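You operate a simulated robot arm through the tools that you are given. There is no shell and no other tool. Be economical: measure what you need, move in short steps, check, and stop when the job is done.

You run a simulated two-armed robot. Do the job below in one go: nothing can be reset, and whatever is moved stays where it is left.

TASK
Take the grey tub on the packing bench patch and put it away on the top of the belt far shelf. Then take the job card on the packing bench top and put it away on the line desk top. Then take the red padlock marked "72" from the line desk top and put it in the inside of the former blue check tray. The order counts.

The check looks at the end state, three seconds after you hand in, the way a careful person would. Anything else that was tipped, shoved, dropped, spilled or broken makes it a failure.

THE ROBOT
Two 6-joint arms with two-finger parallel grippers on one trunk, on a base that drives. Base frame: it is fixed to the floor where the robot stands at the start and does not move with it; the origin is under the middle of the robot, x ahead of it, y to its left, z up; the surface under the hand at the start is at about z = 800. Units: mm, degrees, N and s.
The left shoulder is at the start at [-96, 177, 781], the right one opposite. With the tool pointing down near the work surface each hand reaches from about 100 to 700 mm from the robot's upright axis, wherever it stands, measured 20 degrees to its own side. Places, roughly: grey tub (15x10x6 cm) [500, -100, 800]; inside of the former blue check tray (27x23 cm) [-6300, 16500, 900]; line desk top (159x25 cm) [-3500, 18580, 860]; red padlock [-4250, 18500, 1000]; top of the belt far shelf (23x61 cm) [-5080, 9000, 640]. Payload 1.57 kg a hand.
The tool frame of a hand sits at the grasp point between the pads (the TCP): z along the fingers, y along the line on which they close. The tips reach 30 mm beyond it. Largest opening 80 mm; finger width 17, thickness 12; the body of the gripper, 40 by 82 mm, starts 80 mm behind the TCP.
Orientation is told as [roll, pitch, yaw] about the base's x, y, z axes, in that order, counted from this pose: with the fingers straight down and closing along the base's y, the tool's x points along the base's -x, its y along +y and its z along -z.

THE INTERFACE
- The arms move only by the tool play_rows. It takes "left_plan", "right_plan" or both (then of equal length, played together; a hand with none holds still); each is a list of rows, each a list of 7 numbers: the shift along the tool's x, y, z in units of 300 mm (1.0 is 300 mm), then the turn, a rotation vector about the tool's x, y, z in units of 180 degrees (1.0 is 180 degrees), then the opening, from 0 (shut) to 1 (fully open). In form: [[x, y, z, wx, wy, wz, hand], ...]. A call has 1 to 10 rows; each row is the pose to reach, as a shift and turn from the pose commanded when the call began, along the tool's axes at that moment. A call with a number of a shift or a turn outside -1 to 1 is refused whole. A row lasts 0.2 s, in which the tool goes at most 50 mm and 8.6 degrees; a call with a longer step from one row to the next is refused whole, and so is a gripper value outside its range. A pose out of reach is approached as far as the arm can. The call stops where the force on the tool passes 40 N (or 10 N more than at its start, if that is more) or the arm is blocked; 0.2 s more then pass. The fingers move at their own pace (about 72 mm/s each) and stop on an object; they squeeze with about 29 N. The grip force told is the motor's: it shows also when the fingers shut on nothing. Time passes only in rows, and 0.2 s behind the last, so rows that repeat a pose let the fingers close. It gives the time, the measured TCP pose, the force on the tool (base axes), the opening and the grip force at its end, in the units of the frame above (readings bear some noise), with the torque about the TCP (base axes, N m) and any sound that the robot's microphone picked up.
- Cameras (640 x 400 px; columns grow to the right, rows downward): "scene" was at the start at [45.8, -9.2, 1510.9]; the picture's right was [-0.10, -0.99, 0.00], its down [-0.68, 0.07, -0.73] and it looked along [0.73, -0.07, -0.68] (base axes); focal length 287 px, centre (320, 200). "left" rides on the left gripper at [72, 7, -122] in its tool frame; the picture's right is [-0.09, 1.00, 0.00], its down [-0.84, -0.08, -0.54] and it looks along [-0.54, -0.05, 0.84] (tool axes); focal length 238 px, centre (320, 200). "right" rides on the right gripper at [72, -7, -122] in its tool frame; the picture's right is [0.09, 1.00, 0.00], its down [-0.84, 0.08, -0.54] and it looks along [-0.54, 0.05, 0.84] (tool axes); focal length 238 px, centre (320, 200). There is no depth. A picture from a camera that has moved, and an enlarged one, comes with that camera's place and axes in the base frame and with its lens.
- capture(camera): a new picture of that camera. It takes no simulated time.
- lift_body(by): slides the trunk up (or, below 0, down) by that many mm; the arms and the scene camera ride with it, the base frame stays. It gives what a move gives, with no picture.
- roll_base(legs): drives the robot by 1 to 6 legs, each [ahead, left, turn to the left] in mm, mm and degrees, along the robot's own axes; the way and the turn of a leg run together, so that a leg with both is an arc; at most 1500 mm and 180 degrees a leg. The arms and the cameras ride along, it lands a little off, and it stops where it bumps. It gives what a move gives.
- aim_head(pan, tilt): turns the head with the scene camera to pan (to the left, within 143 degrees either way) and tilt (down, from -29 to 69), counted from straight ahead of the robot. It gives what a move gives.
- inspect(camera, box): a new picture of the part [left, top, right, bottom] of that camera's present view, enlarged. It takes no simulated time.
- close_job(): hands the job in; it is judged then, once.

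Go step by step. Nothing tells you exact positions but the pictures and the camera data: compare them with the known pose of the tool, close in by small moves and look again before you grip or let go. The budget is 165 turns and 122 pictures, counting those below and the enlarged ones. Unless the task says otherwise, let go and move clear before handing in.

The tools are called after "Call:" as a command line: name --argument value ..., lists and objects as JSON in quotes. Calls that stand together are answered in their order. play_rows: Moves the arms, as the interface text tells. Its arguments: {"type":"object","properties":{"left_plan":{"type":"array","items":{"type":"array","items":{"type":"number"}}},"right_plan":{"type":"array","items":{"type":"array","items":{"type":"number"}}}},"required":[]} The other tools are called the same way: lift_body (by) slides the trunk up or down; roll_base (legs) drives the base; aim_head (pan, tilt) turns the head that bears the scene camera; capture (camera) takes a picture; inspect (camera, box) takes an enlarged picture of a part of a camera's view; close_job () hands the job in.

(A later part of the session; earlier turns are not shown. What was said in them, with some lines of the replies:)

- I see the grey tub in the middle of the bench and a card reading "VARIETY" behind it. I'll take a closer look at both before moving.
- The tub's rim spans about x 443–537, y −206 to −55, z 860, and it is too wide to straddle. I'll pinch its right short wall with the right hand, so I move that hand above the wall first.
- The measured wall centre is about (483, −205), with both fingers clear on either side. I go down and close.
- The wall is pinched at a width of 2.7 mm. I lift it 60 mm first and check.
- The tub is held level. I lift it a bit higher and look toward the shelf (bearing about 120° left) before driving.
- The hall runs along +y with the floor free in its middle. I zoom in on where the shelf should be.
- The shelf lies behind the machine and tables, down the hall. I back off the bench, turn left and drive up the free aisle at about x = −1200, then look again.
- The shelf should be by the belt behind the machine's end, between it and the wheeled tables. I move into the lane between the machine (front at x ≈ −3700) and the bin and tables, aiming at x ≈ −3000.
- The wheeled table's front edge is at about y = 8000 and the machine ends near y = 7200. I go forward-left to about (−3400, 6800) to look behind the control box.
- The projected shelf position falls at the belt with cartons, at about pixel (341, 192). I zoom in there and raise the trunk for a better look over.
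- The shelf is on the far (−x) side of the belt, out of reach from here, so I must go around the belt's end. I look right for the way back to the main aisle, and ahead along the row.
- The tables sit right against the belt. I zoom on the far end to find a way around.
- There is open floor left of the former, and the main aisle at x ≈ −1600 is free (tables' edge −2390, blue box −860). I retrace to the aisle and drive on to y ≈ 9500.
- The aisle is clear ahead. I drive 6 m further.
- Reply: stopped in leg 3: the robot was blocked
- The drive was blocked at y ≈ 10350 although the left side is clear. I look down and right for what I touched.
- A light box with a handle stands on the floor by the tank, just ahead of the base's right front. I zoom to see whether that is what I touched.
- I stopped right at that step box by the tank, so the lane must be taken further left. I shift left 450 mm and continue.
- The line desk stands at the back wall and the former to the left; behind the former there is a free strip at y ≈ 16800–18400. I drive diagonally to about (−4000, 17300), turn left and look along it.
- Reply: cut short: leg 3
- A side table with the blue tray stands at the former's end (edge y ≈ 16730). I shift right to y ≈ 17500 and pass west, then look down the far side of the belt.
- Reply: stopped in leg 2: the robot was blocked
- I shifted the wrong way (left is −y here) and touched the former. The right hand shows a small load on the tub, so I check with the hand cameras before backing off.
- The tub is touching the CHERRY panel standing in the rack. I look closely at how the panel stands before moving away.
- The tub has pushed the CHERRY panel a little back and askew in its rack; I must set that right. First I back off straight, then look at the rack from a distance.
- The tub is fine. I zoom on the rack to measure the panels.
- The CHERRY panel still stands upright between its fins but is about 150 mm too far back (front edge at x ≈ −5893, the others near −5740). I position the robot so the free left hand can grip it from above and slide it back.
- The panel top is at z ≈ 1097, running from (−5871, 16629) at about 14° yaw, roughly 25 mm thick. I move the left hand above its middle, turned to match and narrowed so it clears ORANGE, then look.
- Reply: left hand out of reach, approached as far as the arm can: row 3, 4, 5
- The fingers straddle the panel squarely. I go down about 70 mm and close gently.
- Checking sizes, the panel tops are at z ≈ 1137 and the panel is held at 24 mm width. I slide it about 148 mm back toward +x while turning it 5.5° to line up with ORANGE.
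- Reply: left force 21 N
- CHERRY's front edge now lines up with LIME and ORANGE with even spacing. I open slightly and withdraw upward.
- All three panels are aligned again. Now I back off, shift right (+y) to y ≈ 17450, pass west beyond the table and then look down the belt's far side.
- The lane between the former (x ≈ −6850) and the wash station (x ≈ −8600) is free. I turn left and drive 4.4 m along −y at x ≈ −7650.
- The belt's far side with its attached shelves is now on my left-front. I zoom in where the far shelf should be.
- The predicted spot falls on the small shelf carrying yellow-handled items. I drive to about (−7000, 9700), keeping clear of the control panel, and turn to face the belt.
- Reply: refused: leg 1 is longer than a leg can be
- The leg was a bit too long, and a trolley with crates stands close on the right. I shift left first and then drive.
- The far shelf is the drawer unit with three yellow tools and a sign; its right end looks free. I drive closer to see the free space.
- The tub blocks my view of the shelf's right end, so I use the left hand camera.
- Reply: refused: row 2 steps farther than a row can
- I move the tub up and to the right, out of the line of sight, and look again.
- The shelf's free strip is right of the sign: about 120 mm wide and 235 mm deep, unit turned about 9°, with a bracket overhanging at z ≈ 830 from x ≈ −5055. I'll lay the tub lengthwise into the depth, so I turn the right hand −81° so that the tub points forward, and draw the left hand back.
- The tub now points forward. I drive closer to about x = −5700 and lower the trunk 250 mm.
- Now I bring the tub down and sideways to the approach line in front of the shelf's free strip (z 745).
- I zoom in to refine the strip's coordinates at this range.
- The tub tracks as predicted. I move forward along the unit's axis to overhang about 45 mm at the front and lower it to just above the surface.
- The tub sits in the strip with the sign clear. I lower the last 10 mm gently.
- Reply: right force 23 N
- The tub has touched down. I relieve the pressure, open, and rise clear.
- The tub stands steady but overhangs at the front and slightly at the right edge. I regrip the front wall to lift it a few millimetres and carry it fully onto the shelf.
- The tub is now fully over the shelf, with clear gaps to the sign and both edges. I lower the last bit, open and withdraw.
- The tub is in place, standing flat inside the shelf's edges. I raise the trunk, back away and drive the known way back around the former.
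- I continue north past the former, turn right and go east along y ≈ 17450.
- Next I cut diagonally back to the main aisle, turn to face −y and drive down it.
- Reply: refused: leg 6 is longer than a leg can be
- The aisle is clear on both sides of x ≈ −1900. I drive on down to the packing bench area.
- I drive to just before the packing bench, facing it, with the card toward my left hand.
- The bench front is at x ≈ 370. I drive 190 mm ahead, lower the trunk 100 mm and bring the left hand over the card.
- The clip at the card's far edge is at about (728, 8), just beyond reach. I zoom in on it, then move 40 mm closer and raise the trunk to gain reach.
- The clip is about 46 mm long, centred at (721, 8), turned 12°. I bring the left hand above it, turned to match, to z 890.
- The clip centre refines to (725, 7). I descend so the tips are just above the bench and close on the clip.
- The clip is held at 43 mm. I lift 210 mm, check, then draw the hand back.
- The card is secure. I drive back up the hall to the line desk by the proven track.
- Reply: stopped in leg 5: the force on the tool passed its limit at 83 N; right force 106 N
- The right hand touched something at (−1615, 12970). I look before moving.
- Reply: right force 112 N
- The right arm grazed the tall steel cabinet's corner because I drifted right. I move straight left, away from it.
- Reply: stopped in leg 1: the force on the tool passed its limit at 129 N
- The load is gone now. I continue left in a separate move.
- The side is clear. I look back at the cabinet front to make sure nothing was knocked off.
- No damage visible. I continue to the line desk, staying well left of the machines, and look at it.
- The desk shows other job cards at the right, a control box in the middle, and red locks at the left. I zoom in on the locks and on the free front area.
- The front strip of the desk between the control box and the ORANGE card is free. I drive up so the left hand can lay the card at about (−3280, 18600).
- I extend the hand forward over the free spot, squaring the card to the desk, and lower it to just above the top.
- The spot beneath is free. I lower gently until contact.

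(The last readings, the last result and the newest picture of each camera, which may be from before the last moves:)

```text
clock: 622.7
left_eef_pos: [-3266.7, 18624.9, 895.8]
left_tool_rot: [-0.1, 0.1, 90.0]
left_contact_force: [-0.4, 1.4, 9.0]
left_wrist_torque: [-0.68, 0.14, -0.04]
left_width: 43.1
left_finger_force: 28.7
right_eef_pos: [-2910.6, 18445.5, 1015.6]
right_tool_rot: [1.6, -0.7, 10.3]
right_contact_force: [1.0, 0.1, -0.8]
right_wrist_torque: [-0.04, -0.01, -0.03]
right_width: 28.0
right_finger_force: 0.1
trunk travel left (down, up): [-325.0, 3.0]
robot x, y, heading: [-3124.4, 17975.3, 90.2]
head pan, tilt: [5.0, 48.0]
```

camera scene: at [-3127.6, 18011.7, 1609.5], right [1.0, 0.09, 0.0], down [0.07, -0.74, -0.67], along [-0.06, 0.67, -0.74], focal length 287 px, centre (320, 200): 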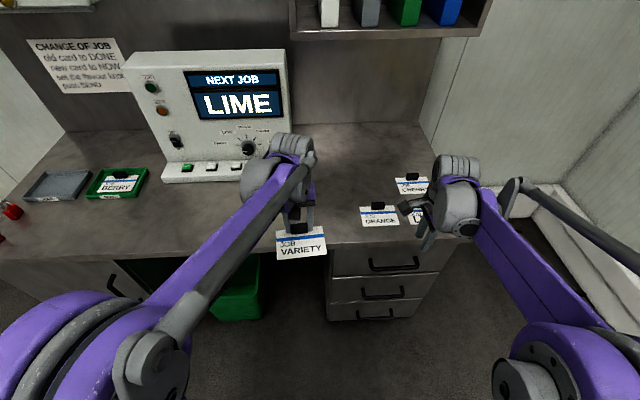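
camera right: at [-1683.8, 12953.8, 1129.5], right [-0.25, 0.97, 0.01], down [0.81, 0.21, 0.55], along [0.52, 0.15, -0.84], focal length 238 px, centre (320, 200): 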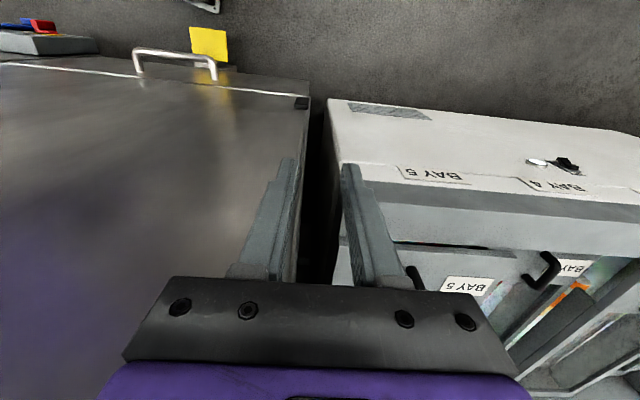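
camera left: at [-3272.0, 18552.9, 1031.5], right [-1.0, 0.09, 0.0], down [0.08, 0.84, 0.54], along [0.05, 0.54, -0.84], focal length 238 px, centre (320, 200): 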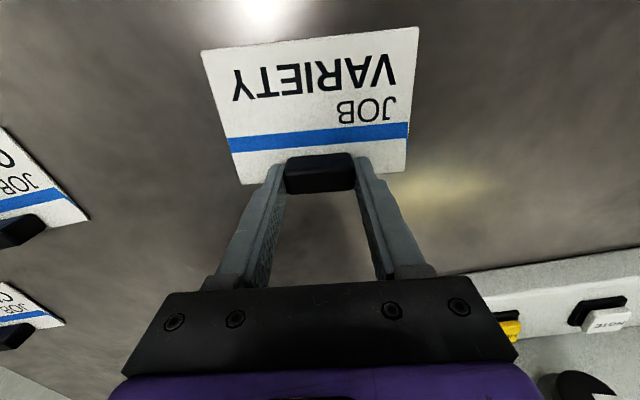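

The card touches at 896. I open, rise and draw back.

Call:
play_rows --left_plan '[[0, 0, -0.002, 0, 0, 0, 0.75], [0, 0, -0.002, 0, 0, 0, 0.75], [0, 0, -0.002, 0, 0, 0, 0.75], [0, 0, -0.08, 0, 0, 0, 0.75], [0, 0, -0.2, 0, 0, 0, 0.75], [0, 0, -0.35, 0, 0, 0, 0.75], [0, 0, -0.5, 0, 0, 0, 0.75], [0.15, 0, -0.5, 0, 0, 0, 0.75], [0.3, 0, -0.5, 0, 0, 0, 0.75], [0.45, 0, -0.5, 0, 0, 0, 0.75]]'

Call:
capture --camera "left"

```text
clock: 624.9
left_eef_pos: [-3266.1, 18489.8, 1046.8]
left_tool_rot: [-0.1, -0.1, 90.1]
left_contact_force: [-0.6, 0.1, 0.0]
left_wrist_torque: [0.0, -0.01, -0.01]
left_width: 60.2
left_finger_force: 0.0
right_eef_pos: [-2910.4, 18443.2, 1014.0]
right_tool_rot: [1.6, -0.6, 10.3]
right_contact_force: [-0.3, -0.7, -0.5]
right_wrist_torque: [-0.01, -0.01, -0.01]
right_width: 28.1
right_finger_force: 0.0
trunk travel left (down, up): [-325.0, 3.0]
robot x, y, heading: [-3122.2, 17976.6, 90.2]
head pan, tilt: [5.0, 48.0]
```

```text
37 pictures are left
camera left: at [-3272.5, 18417.6, 1168.9], right [-1.0, 0.09, 0.0], down [0.08, 0.84, 0.54], along [0.05, 0.54, -0.84], focal length 238 px, centre (320, 200)
```

left: 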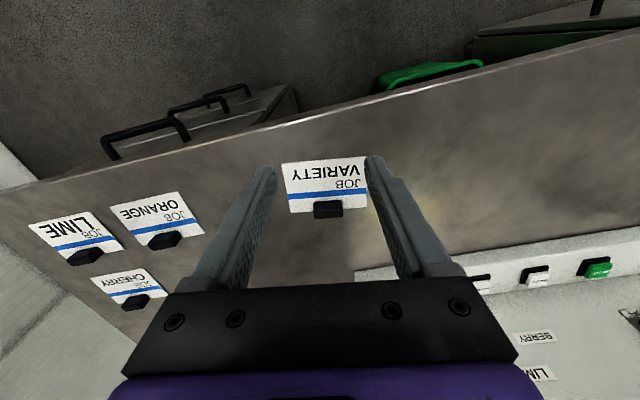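

The card lies flat and free on the desk top. Next I move left along the desk toward the two red padlocks to find the one marked 72.

Call:
roll_base --legs '[[0, 920, 0]]'

Call:
capture --camera "left"

Call:
capture --camera "scene"

```text
clock: 633.3
left_eef_pos: [-4175.3, 18491.4, 1046.7]
left_tool_rot: [-0.1, 0.1, 89.6]
left_contact_force: [-0.2, 0.3, -1.0]
left_wrist_torque: [-0.02, -0.02, -0.01]
left_width: 60.0
left_finger_force: 0.1
right_eef_pos: [-3821.0, 18443.5, 1014.9]
right_tool_rot: [1.5, -0.6, 9.8]
right_contact_force: [0.4, -0.9, -0.4]
right_wrist_torque: [0.01, -0.01, -0.02]
right_width: 27.9
right_finger_force: 0.1
trunk travel left (down, up): [-325.0, 3.0]
robot x, y, heading: [-4039.5, 17978.4, 89.7]
head pan, tilt: [5.0, 48.0]
```

```text
36 pictures are left
camera left: at [-4183.6, 18420.2, 1168.7], right [-0.99, 0.1, 0.0], down [0.08, 0.84, 0.54], along [0.06, 0.54, -0.84], focal length 238 px, centre (320, 200)
```

left: 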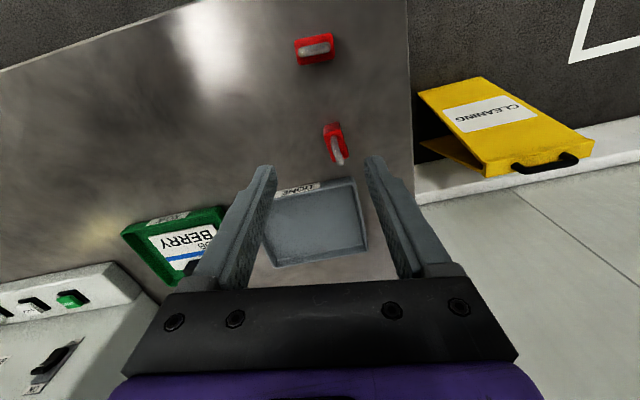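

```text
35 pictures are left
camera scene: at [-4042.0, 18011.3, 1609.4], right [1.0, 0.08, 0.0], down [0.06, -0.74, -0.67], along [-0.06, 0.67, -0.74], focal length 287 px, centre (320, 200)
```

scene: 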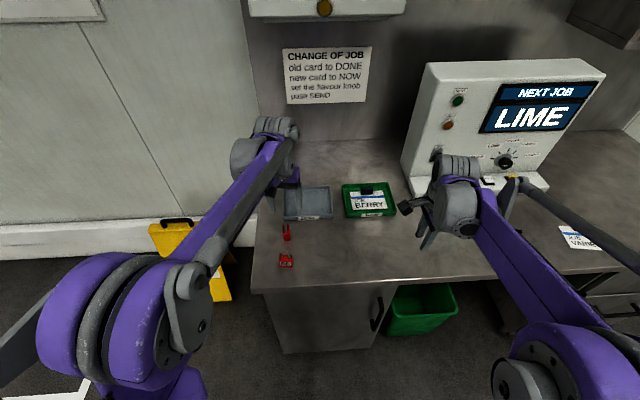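

Two padlocks stand here: "65" in front and one turned sideways behind it. I zoom in on the second.

Call:
inspect --camera "left" --box '[270, 20, 400, 180]'

Call:
inspect --camera "scene" --box '[250, 200, 330, 280]'

```text
2.50 times, centred on (335, 100) of left
camera zoom: at [-4183.6, 18420.2, 1168.7], right [-0.99, 0.1, 0.0], down [0.08, 0.84, 0.54], along [0.06, 0.54, -0.84], focal length 596 px, centre (282, 450)
```

zoom: 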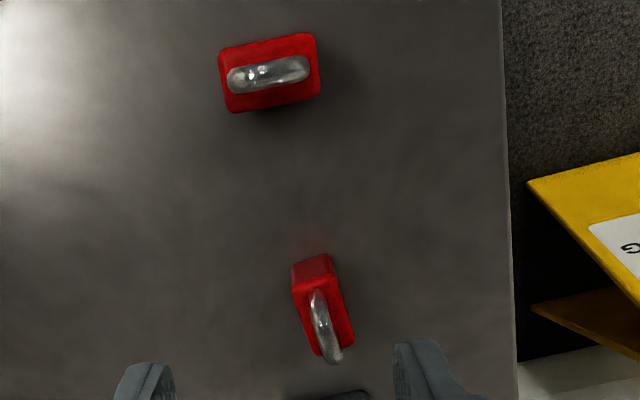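

```text
5.00 times, centred on (290, 240) of scene
camera zoom: at [-4042.0, 18011.3, 1609.4], right [1.0, 0.08, 0.0], down [0.06, -0.74, -0.67], along [-0.06, 0.67, -0.74], focal length 1435 px, centre (470, 0)
```

zoom: 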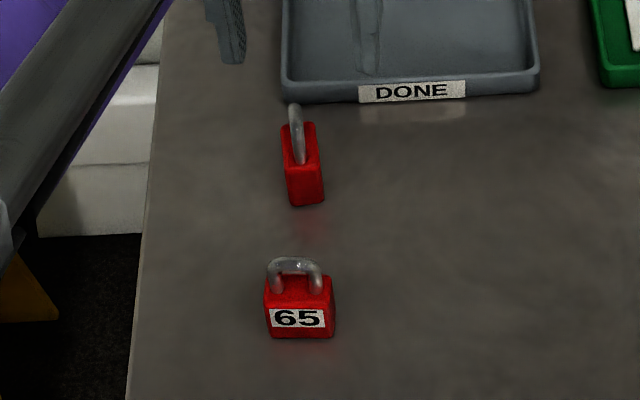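

The second lock's number is on its far side, unseen. I turn the left hand so its camera looks from that side (this also suits gripping it across its width), staying above it.

Call:
play_rows --left_plan '[[-0.01, 0.005, 0, 0, 0, 0.0437, 0.75], [-0.02, 0.01, 0, 0, 0, 0.0874, 0.75], [-0.03, 0.015, 0, 0, 0, 0.131, 0.75], [-0.04, 0.02, 0, 0, 0, 0.175, 0.75], [-0.05, 0.026, 0, 0, 0, 0.2185, 0.75], [-0.06, 0.032, 0, 0, 0, 0.262, 0.75], [-0.07, 0.037, 0, 0, 0, 0.306, 0.75], [-0.08, 0.042, 0.03, 0, 0, 0.35, 0.75], [-0.09, 0.047, 0.06, 0, 0, 0.393, 0.75], [-0.103, 0.053, 0.1, 0, 0, 0.437, 0.75]]'

Call:
capture --camera "left"

```text
clock: 635.5
left_eef_pos: [-4190.7, 18523.6, 1016.1]
left_tool_rot: [0.0, -0.2, 10.9]
left_contact_force: [-0.2, -1.1, 0.0]
left_wrist_torque: [0.02, 0.01, 0.01]
left_width: 59.9
left_finger_force: 0.1
right_eef_pos: [-3821.5, 18444.3, 1015.9]
right_tool_rot: [1.4, -0.7, 9.8]
right_contact_force: [-0.5, -0.4, -0.5]
right_wrist_torque: [0.0, 0.03, 0.02]
right_width: 28.1
right_finger_force: 0.2
trunk travel left (down, up): [-325.0, 3.0]
robot x, y, heading: [-4036.8, 17978.3, 89.7]
head pan, tilt: [5.0, 48.0]
```

```text
32 pictures are left
camera left: at [-4263.8, 18516.8, 1138.4], right [-0.1, 1.0, 0.0], down [0.84, 0.08, 0.54], along [0.54, 0.05, -0.84], focal length 238 px, centre (320, 200)
```

left: 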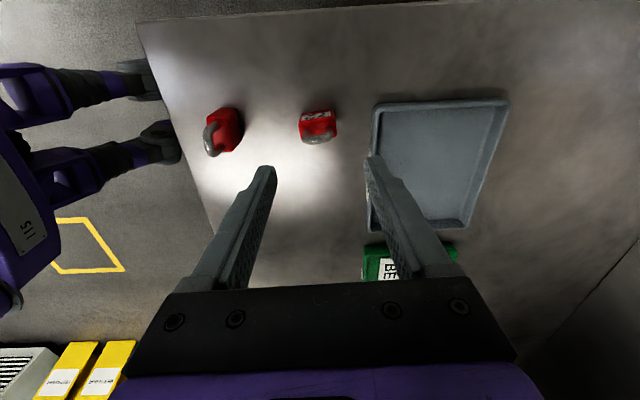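

Call:
inspect --camera "left" --box '[280, 90, 360, 160]'

```text
5.71 times, centred on (320, 125) of left
camera zoom: at [-4263.8, 18516.8, 1138.4], right [-0.1, 1.0, 0.0], down [0.84, 0.08, 0.54], along [0.54, 0.05, -0.84], focal length 1362 px, centre (320, 629)
```

zoom: 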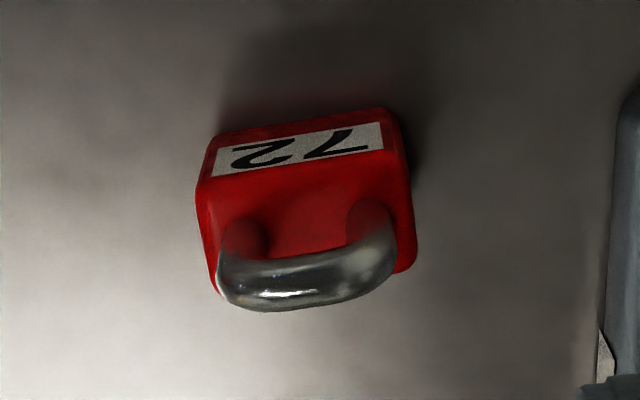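

It is "72". I descend over it with the tips just above the desk and close across its width.

Call:
play_rows --left_plan '[[0.009, -0.009, 0.1, 0, 0, -0.01, 0.75], [0.009, -0.009, 0.22, 0, 0, -0.017, 0.75], [0.009, -0.009, 0.32, 0, 0, -0.017, 0.75], [0.009, -0.009, 0.38, 0, 0, -0.017, 0.75], [0.009, -0.009, 0.405, 0, 0, -0.017, 0.75], [0.009, -0.009, 0.405, 0, 0, -0.017, 0.2], [0.009, -0.009, 0.405, 0, 0, -0.017, 0.2], [0.009, -0.009, 0.405, 0, 0, -0.017, 0.2]]'

Call:
capture --camera "left"

```text
clock: 637.3
left_eef_pos: [-4194.1, 18520.6, 895.2]
left_tool_rot: [0.1, -0.1, 14.1]
left_contact_force: [0.5, 0.1, -0.2]
left_wrist_torque: [0.02, 0.02, -0.02]
left_width: 37.5
left_finger_force: 28.8
right_eef_pos: [-3820.1, 18443.8, 1014.8]
right_tool_rot: [1.5, -0.8, 9.7]
right_contact_force: [0.0, 0.3, -0.7]
right_wrist_torque: [0.01, -0.04, -0.01]
right_width: 28.1
right_finger_force: 0.1
trunk travel left (down, up): [-325.0, 3.0]
robot x, y, heading: [-4040.6, 17977.4, 89.8]
head pan, tilt: [5.0, 48.0]
```

```text
30 pictures are left
camera left: at [-4265.7, 18509.3, 1017.4], right [-0.15, 0.99, 0.0], down [0.83, 0.13, 0.54], along [0.54, 0.08, -0.84], focal length 238 px, centre (320, 200)
```

left: 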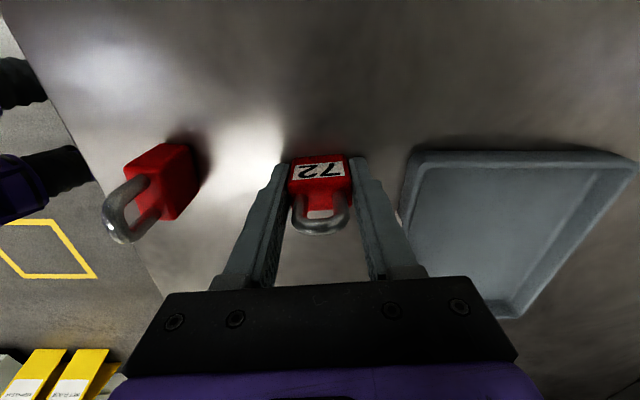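

Padlock 72 is held at 37.5 mm. I lift it 190 mm and draw it back toward the robot.

Call:
play_rows --left_plan '[[0, 0, -0.08, 0, 0, 0, 0.2], [0, 0, -0.2, 0, 0, 0, 0.2], [0, 0, -0.35, 0, 0, 0, 0.2], [0, 0, -0.5, 0, 0, 0, 0.2], [0, 0, -0.63, 0, 0, 0, 0.2], [0.04, -0.15, -0.63, 0, 0, 0, 0.2], [0.08, -0.3, -0.63, 0, 0, 0, 0.2], [0.11, -0.44, -0.63, 0, 0, 0, 0.2]]'

Call:
capture --camera "left"

```text
clock: 639.1
left_eef_pos: [-4196.0, 18380.7, 1084.6]
left_tool_rot: [0.1, 0.0, 14.0]
left_contact_force: [-0.4, -0.2, -0.4]
left_wrist_torque: [0.02, 0.04, 0.01]
left_width: 37.4
left_finger_force: 28.9
right_eef_pos: [-3821.4, 18442.2, 1015.5]
right_tool_rot: [1.6, -0.7, 9.8]
right_contact_force: [0.6, -0.5, -0.6]
right_wrist_torque: [0.02, -0.03, 0.01]
right_width: 28.0
right_finger_force: 0.1
trunk travel left (down, up): [-325.0, 3.0]
robot x, y, heading: [-4041.6, 17974.0, 89.7]
head pan, tilt: [5.0, 48.0]
```

```text
29 pictures are left
camera left: at [-4266.8, 18370.7, 1207.2], right [-0.15, 0.99, 0.0], down [0.83, 0.13, 0.54], along [0.54, 0.08, -0.84], focal length 238 px, centre (320, 200)
```

left: 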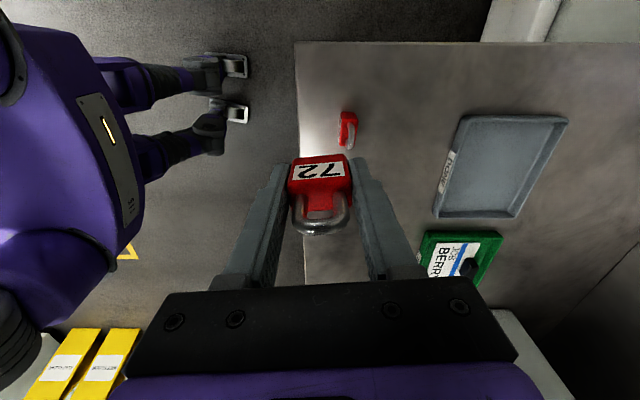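

All good. Now I back away, strafe west behind the former and turn to face the side table with the blue tray.

Call:
roll_base --legs '[[-520, 0, 0.3], [0, 1200, 0], [0, 1210, 0], [0, 0, 180]]'

Call:
aim_head --pan 0 --tilt 42

Call:
capture --camera "scene"

```text
clock: 670.2
left_eef_pos: [-6293.5, 17051.1, 1083.9]
left_tool_rot: [0.1, 0.0, -167.1]
left_contact_force: [0.5, -0.1, -0.2]
left_wrist_torque: [-0.02, -0.03, 0.04]
left_width: 37.6
left_finger_force: 29.7
right_eef_pos: [-6668.3, 16996.6, 1014.4]
right_tool_rot: [1.5, -0.7, -171.2]
right_contact_force: [-0.9, 0.7, 0.3]
right_wrist_torque: [0.03, 0.0, -0.01]
right_width: 27.9
right_finger_force: 0.0
trunk travel left (down, up): [-325.0, 3.0]
robot x, y, heading: [-6442.4, 17461.8, -91.2]
head pan, tilt: [5.0, 48.0]
```

```text
clock: 670.9
left_eef_pos: [-6293.6, 17050.2, 1084.1]
left_tool_rot: [0.1, -0.1, -167.1]
left_contact_force: [-0.2, 0.8, -1.6]
left_wrist_torque: [0.02, 0.01, 0.01]
left_width: 37.5
left_finger_force: 29.2
right_eef_pos: [-6666.5, 16996.2, 1014.9]
right_tool_rot: [1.5, -0.8, -171.2]
right_contact_force: [-0.2, -0.4, -0.1]
right_wrist_torque: [-0.01, 0.05, -0.03]
right_width: 28.0
right_finger_force: 0.1
trunk travel left (down, up): [-325.0, 3.0]
robot x, y, heading: [-6442.3, 17457.9, -91.2]
head pan, tilt: [0.0, 42.0]
```

```text
28 pictures are left
camera scene: at [-6439.7, 17418.4, 1617.9], right [-1.0, 0.02, 0.0], down [0.01, 0.67, -0.74], along [-0.02, -0.74, -0.67], focal length 287 px, centre (320, 200)
```

scene: 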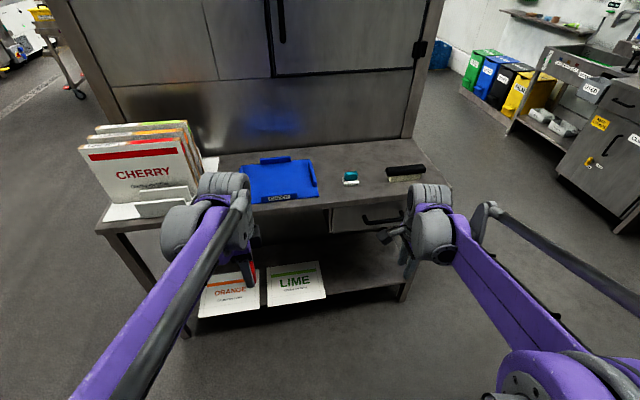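

The blue tray lies next to the panel rack. I zoom in to measure it.

Call:
inspect --camera "scene" --box '[200, 130, 360, 230]'

```text
4.00 times, centred on (280, 180) of scene
camera zoom: at [-6439.7, 17418.4, 1617.9], right [-1.0, 0.02, 0.0], down [0.01, 0.67, -0.74], along [-0.02, -0.74, -0.67], focal length 1148 px, centre (480, 280)
```

zoom: 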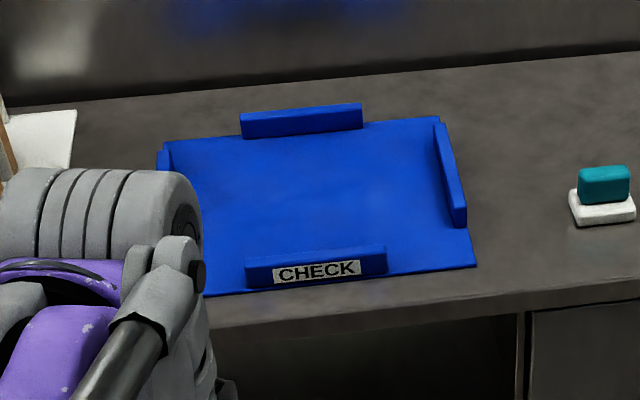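

The tray's centre is at about (−6300, 16490). I drive 430 mm ahead so that the hand comes just before it.

Call:
roll_base --legs '[[430, 0, 1]]'

Call:
capture --camera "left"

Call:
capture --camera "scene"

```text
clock: 673.5
left_eef_pos: [-6291.6, 16623.3, 1084.4]
left_tool_rot: [0.0, -0.1, -166.0]
left_contact_force: [0.6, 0.1, -1.0]
left_wrist_torque: [-0.01, -0.01, 0.0]
left_width: 37.5
left_finger_force: 28.7
right_eef_pos: [-6665.4, 16562.8, 1014.4]
right_tool_rot: [1.5, -0.7, -170.3]
right_contact_force: [0.1, 0.3, -0.2]
right_wrist_torque: [-0.01, -0.02, 0.0]
right_width: 28.2
right_finger_force: 0.1
trunk travel left (down, up): [-325.0, 3.0]
robot x, y, heading: [-6447.1, 17029.4, -90.0]
head pan, tilt: [0.0, 42.0]
```

```text
26 pictures are left
camera left: at [-6221.1, 16634.6, 1206.7], right [0.15, -0.99, 0.0], down [-0.83, -0.13, 0.54], along [-0.54, -0.08, -0.84], focal length 238 px, centre (320, 200)
```

left: 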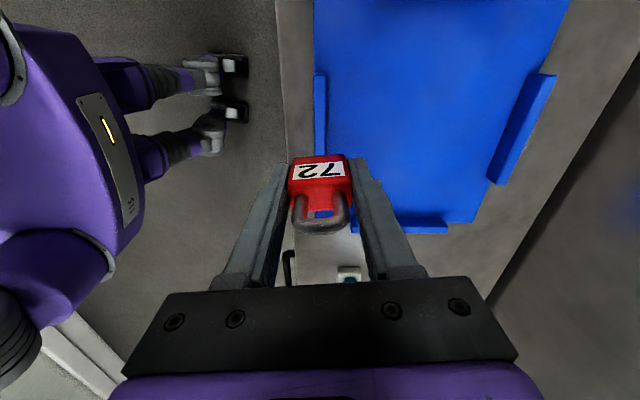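

```text
25 pictures are left
camera scene: at [-6444.7, 16989.1, 1617.8], right [-1.0, 0.01, 0.0], down [0.0, 0.67, -0.74], along [0.0, -0.74, -0.67], focal length 287 px, centre (320, 200)
```

scene: 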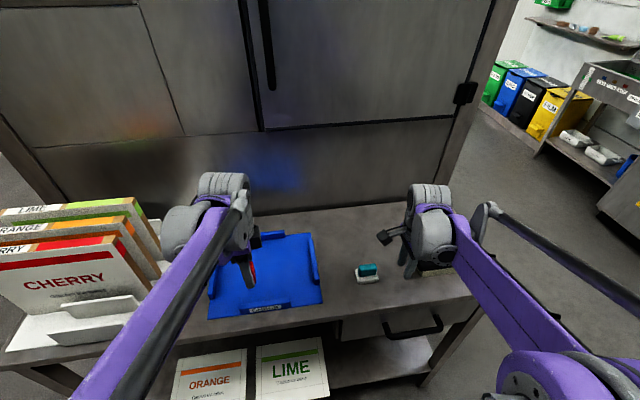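

I move the hand over the tray's centre and lower to z ≈ 985 for a check.

Call:
play_rows --left_plan '[[-0.04, 0.14, 0, 0, 0, 0, 0.2], [-0.08, 0.28, 0, 0, 0, 0, 0.2], [-0.117, 0.428, 0, 0, 0, 0, 0.2], [-0.117, 0.428, 0.15, 0, 0, 0, 0.2], [-0.117, 0.428, 0.3, 0, 0, 0, 0.2], [-0.117, 0.428, 0.35, 0, 0, 0, 0.2]]'

Call:
capture --camera "left"

Call:
inspect --camera "scene" --box '[150, 160, 350, 330]'

```text
clock: 674.9
left_eef_pos: [-6295.6, 16490.4, 979.5]
left_tool_rot: [0.0, -0.1, -166.1]
left_contact_force: [-0.4, 0.1, -0.7]
left_wrist_torque: [-0.02, -0.01, -0.04]
left_width: 37.5
left_finger_force: 29.2
right_eef_pos: [-6665.2, 16564.6, 1014.7]
right_tool_rot: [1.5, -0.7, -170.4]
right_contact_force: [0.0, -0.1, 0.3]
right_wrist_torque: [0.0, 0.04, 0.03]
right_width: 28.1
right_finger_force: 0.0
trunk travel left (down, up): [-325.0, 3.0]
robot x, y, heading: [-6446.7, 17031.6, -90.2]
head pan, tilt: [0.0, 42.0]
```

```text
24 pictures are left
camera left: at [-6223.8, 16501.4, 1101.8], right [0.15, -0.99, 0.0], down [-0.83, -0.13, 0.54], along [-0.54, -0.08, -0.84], focal length 238 px, centre (320, 200)
```

left: 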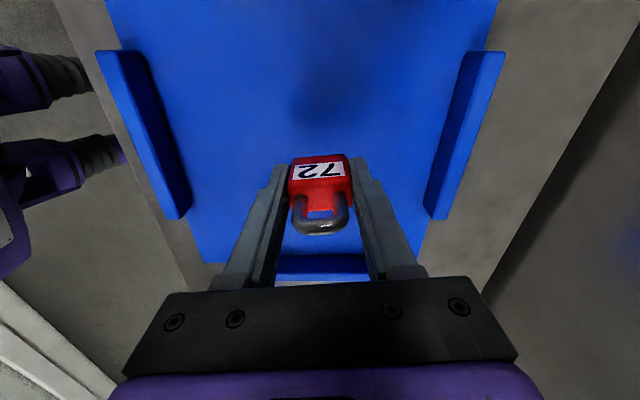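

```text
2.35 times, centred on (250, 245) of scene
camera zoom: at [-6444.8, 16988.4, 1618.0], right [-1.0, 0.01, 0.0], down [0.0, 0.67, -0.74], along [0.0, -0.74, -0.67], focal length 675 px, centre (485, 94)
```

zoom: 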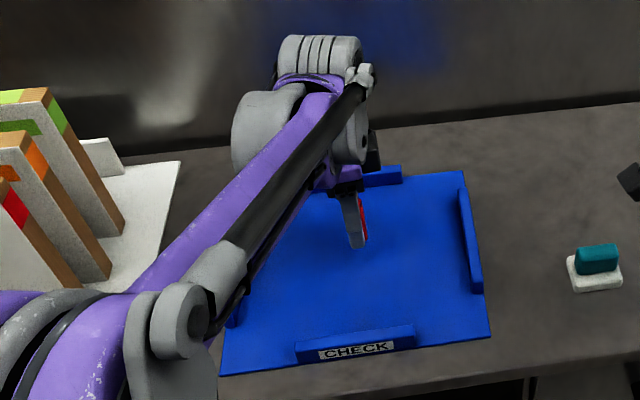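

Centred over the tray. I lower in small steps to touch down.

Call:
play_rows --left_plan '[[0, 0, 0.1, 0, 0, 0, 0.2], [0, 0, 0.17, 0, 0, 0, 0.2], [0, 0, 0.185, 0, 0, 0, 0.2], [0, 0, 0.2, 0, 0, 0, 0.2], [0, 0, 0.212, 0, 0, 0, 0.2], [0, 0, 0.224, 0, 0, 0, 0.2]]'

```text
clock: 675.5
left_eef_pos: [-6295.8, 16490.5, 935.3]
left_tool_rot: [0.1, 0.0, -166.1]
left_contact_force: [0.6, -0.1, 29.1]
left_wrist_torque: [0.55, 0.08, 0.0]
left_width: 37.3
left_finger_force: 28.5
right_eef_pos: [-6665.0, 16564.7, 1015.3]
right_tool_rot: [1.7, -0.7, -170.3]
right_contact_force: [-0.2, 0.6, 1.1]
right_wrist_torque: [-0.01, 0.0, 0.0]
right_width: 28.0
right_finger_force: 0.0
trunk travel left (down, up): [-325.0, 3.0]
robot x, y, heading: [-6448.8, 17032.0, -90.2]
head pan, tilt: [0.0, 42.0]
stopped in row 3 (left hand): the force on the tool passed its limit at 78 N (the readings are from after the stop); the commanded pose is now the measured one
```

It touched down at z 935, so the tray floor is at 900. I ease off, open and rise.

Call:
play_rows --left_plan '[[0, 0, -0.004, 0, 0, 0, 0.2], [0, 0, -0.004, 0, 0, 0, 0.65], [0, 0, -0.004, 0, 0, 0, 0.7], [0, 0, -0.004, 0, 0, 0, 0.7], [0, 0, -0.08, 0, 0, 0, 0.7], [0, 0, -0.2, 0, 0, 0, 0.7], [0, 0, -0.35, 0, 0, 0, 0.7], [0, 0, -0.5, 0, 0, 0, 0.7]]'

Call:
capture --camera "left"

```text
clock: 676.4
left_eef_pos: [-6294.4, 16488.6, 935.8]
left_tool_rot: [0.2, 0.0, -166.1]
left_contact_force: [2.3, -13.0, 26.5]
left_wrist_torque: [0.3, 0.09, -0.02]
left_width: 44.3
left_finger_force: 0.0
right_eef_pos: [-6665.9, 16563.1, 1013.2]
right_tool_rot: [1.5, -0.6, -170.3]
right_contact_force: [0.8, -0.4, 0.0]
right_wrist_torque: [-0.02, 0.02, 0.03]
right_width: 28.1
right_finger_force: 0.1
trunk travel left (down, up): [-325.0, 3.0]
robot x, y, heading: [-6449.9, 17029.4, -90.6]
head pan, tilt: [0.0, 42.0]
stopped in row 4 (left hand): the force on the tool passed its limit at 41 N (the readings are from after the stop); the commanded pose is now the measured one
```

```text
22 pictures are left
camera left: at [-6223.5, 16499.0, 1057.7], right [0.15, -0.99, 0.0], down [-0.83, -0.12, 0.54], along [-0.54, -0.09, -0.84], focal length 238 px, centre (320, 200)
```

left: 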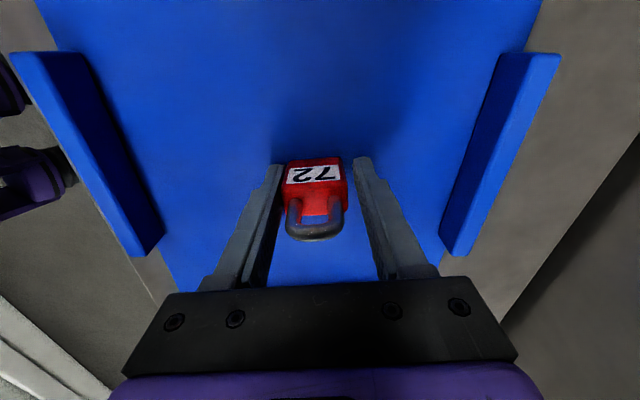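

The padlock stands free between the fingers but the hand is still loaded a bit. I rise straight up while opening slightly more.

Call:
play_rows --left_plan '[[0, 0, -0.015, 0, 0, 0, 0.6], [0, 0, -0.03, 0, 0, 0, 0.7], [0, 0, -0.06, 0, 0, 0, 0.7], [0, 0, -0.12, 0, 0, 0, 0.7], [0, 0, -0.25, 0, 0, 0, 0.7], [0, 0, -0.4, 0, 0, 0, 0.7], [0, 0, -0.55, 0, 0, 0, 0.7]]'

Call:
capture --camera "left"

```text
clock: 678.0
left_eef_pos: [-6295.4, 16489.4, 1098.9]
left_tool_rot: [0.1, 0.0, -166.1]
left_contact_force: [0.1, 0.0, 0.8]
left_wrist_torque: [-0.01, 0.02, 0.05]
left_width: 55.9
left_finger_force: 0.0
right_eef_pos: [-6665.1, 16562.4, 1014.6]
right_tool_rot: [1.5, -0.7, -170.2]
right_contact_force: [-0.5, -0.3, 1.1]
right_wrist_torque: [-0.01, -0.02, 0.02]
right_width: 27.9
right_finger_force: 0.0
trunk travel left (down, up): [-325.0, 3.0]
robot x, y, heading: [-6447.7, 17030.3, -90.2]
head pan, tilt: [0.0, 42.0]
```

```text
21 pictures are left
camera left: at [-6224.4, 16500.3, 1221.5], right [0.15, -0.99, 0.0], down [-0.83, -0.12, 0.54], along [-0.54, -0.08, -0.84], focal length 238 px, centre (320, 200)
```

left: 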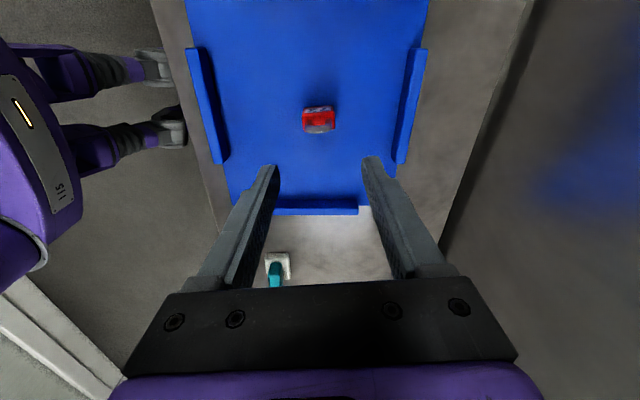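

Padlock 72 stands upright in the middle of the tray. I back away and take a last overview of the table.

Call:
roll_base --legs '[[-450, 0, 0]]'

Call:
inspect --camera "scene" --box '[60, 100, 460, 300]'

```text
clock: 680.8
left_eef_pos: [-6293.9, 16934.8, 1098.7]
left_tool_rot: [0.2, 0.0, -166.3]
left_contact_force: [-0.5, -0.1, 0.6]
left_wrist_torque: [0.01, -0.03, 0.0]
left_width: 55.8
left_finger_force: 0.1
right_eef_pos: [-6663.8, 17008.7, 1015.0]
right_tool_rot: [1.5, -0.8, -170.4]
right_contact_force: [0.5, -0.4, -0.4]
right_wrist_torque: [-0.01, -0.01, -0.02]
right_width: 28.1
right_finger_force: 0.0
trunk travel left (down, up): [-325.0, 3.0]
robot x, y, heading: [-6441.5, 17470.4, -90.8]
head pan, tilt: [0.0, 42.0]
```

```text
1.60 times, centred on (260, 200) of scene
camera zoom: at [-6442.1, 17434.2, 1618.1], right [-1.0, 0.01, 0.0], down [0.0, 0.67, -0.74], along [-0.01, -0.74, -0.67], focal length 459 px, centre (416, 200)
```

zoom: 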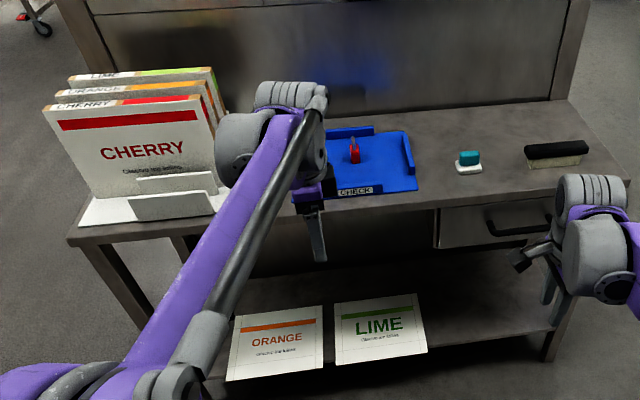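

Everything is in place: the tub is on the far shelf, the job card on the desk, padlock 72 in the tray, and the CHERRY panel stands in its row again. Both hands are empty and clear, so I hand in.

Call:
close_job

```text
The job is handed in.
```

I handed in the job with all three items placed in order, but I bumped three other things on the way, which could count against it.

**Placements**
- **Grey tub:** it stands flat on the belt far shelf, right of the sign and inside the edges.
- **Job card (VARIETY):** it lies flat on the free front strip of the line desk.
- **Padlock 72:** it stands upright in the middle of the blue check tray.

**Contacts**
- **CHERRY panel:** I drove the wrong way at the former, and the tub pushed this panel about 150 mm back in its rack. I slid it back, and it now lines up with LIME and ORANGE to within about 1 cm.
- **Step box by the tank:** the base bumped into it at about (−1330, 10520). I had no earlier picture of it, so I can't rule out that it shifted slightly.
- **Tall freezer:** the right hand pressed against its corner at over 100 N while I was carrying the card. I saw nothing knocked off or out of place afterwards.
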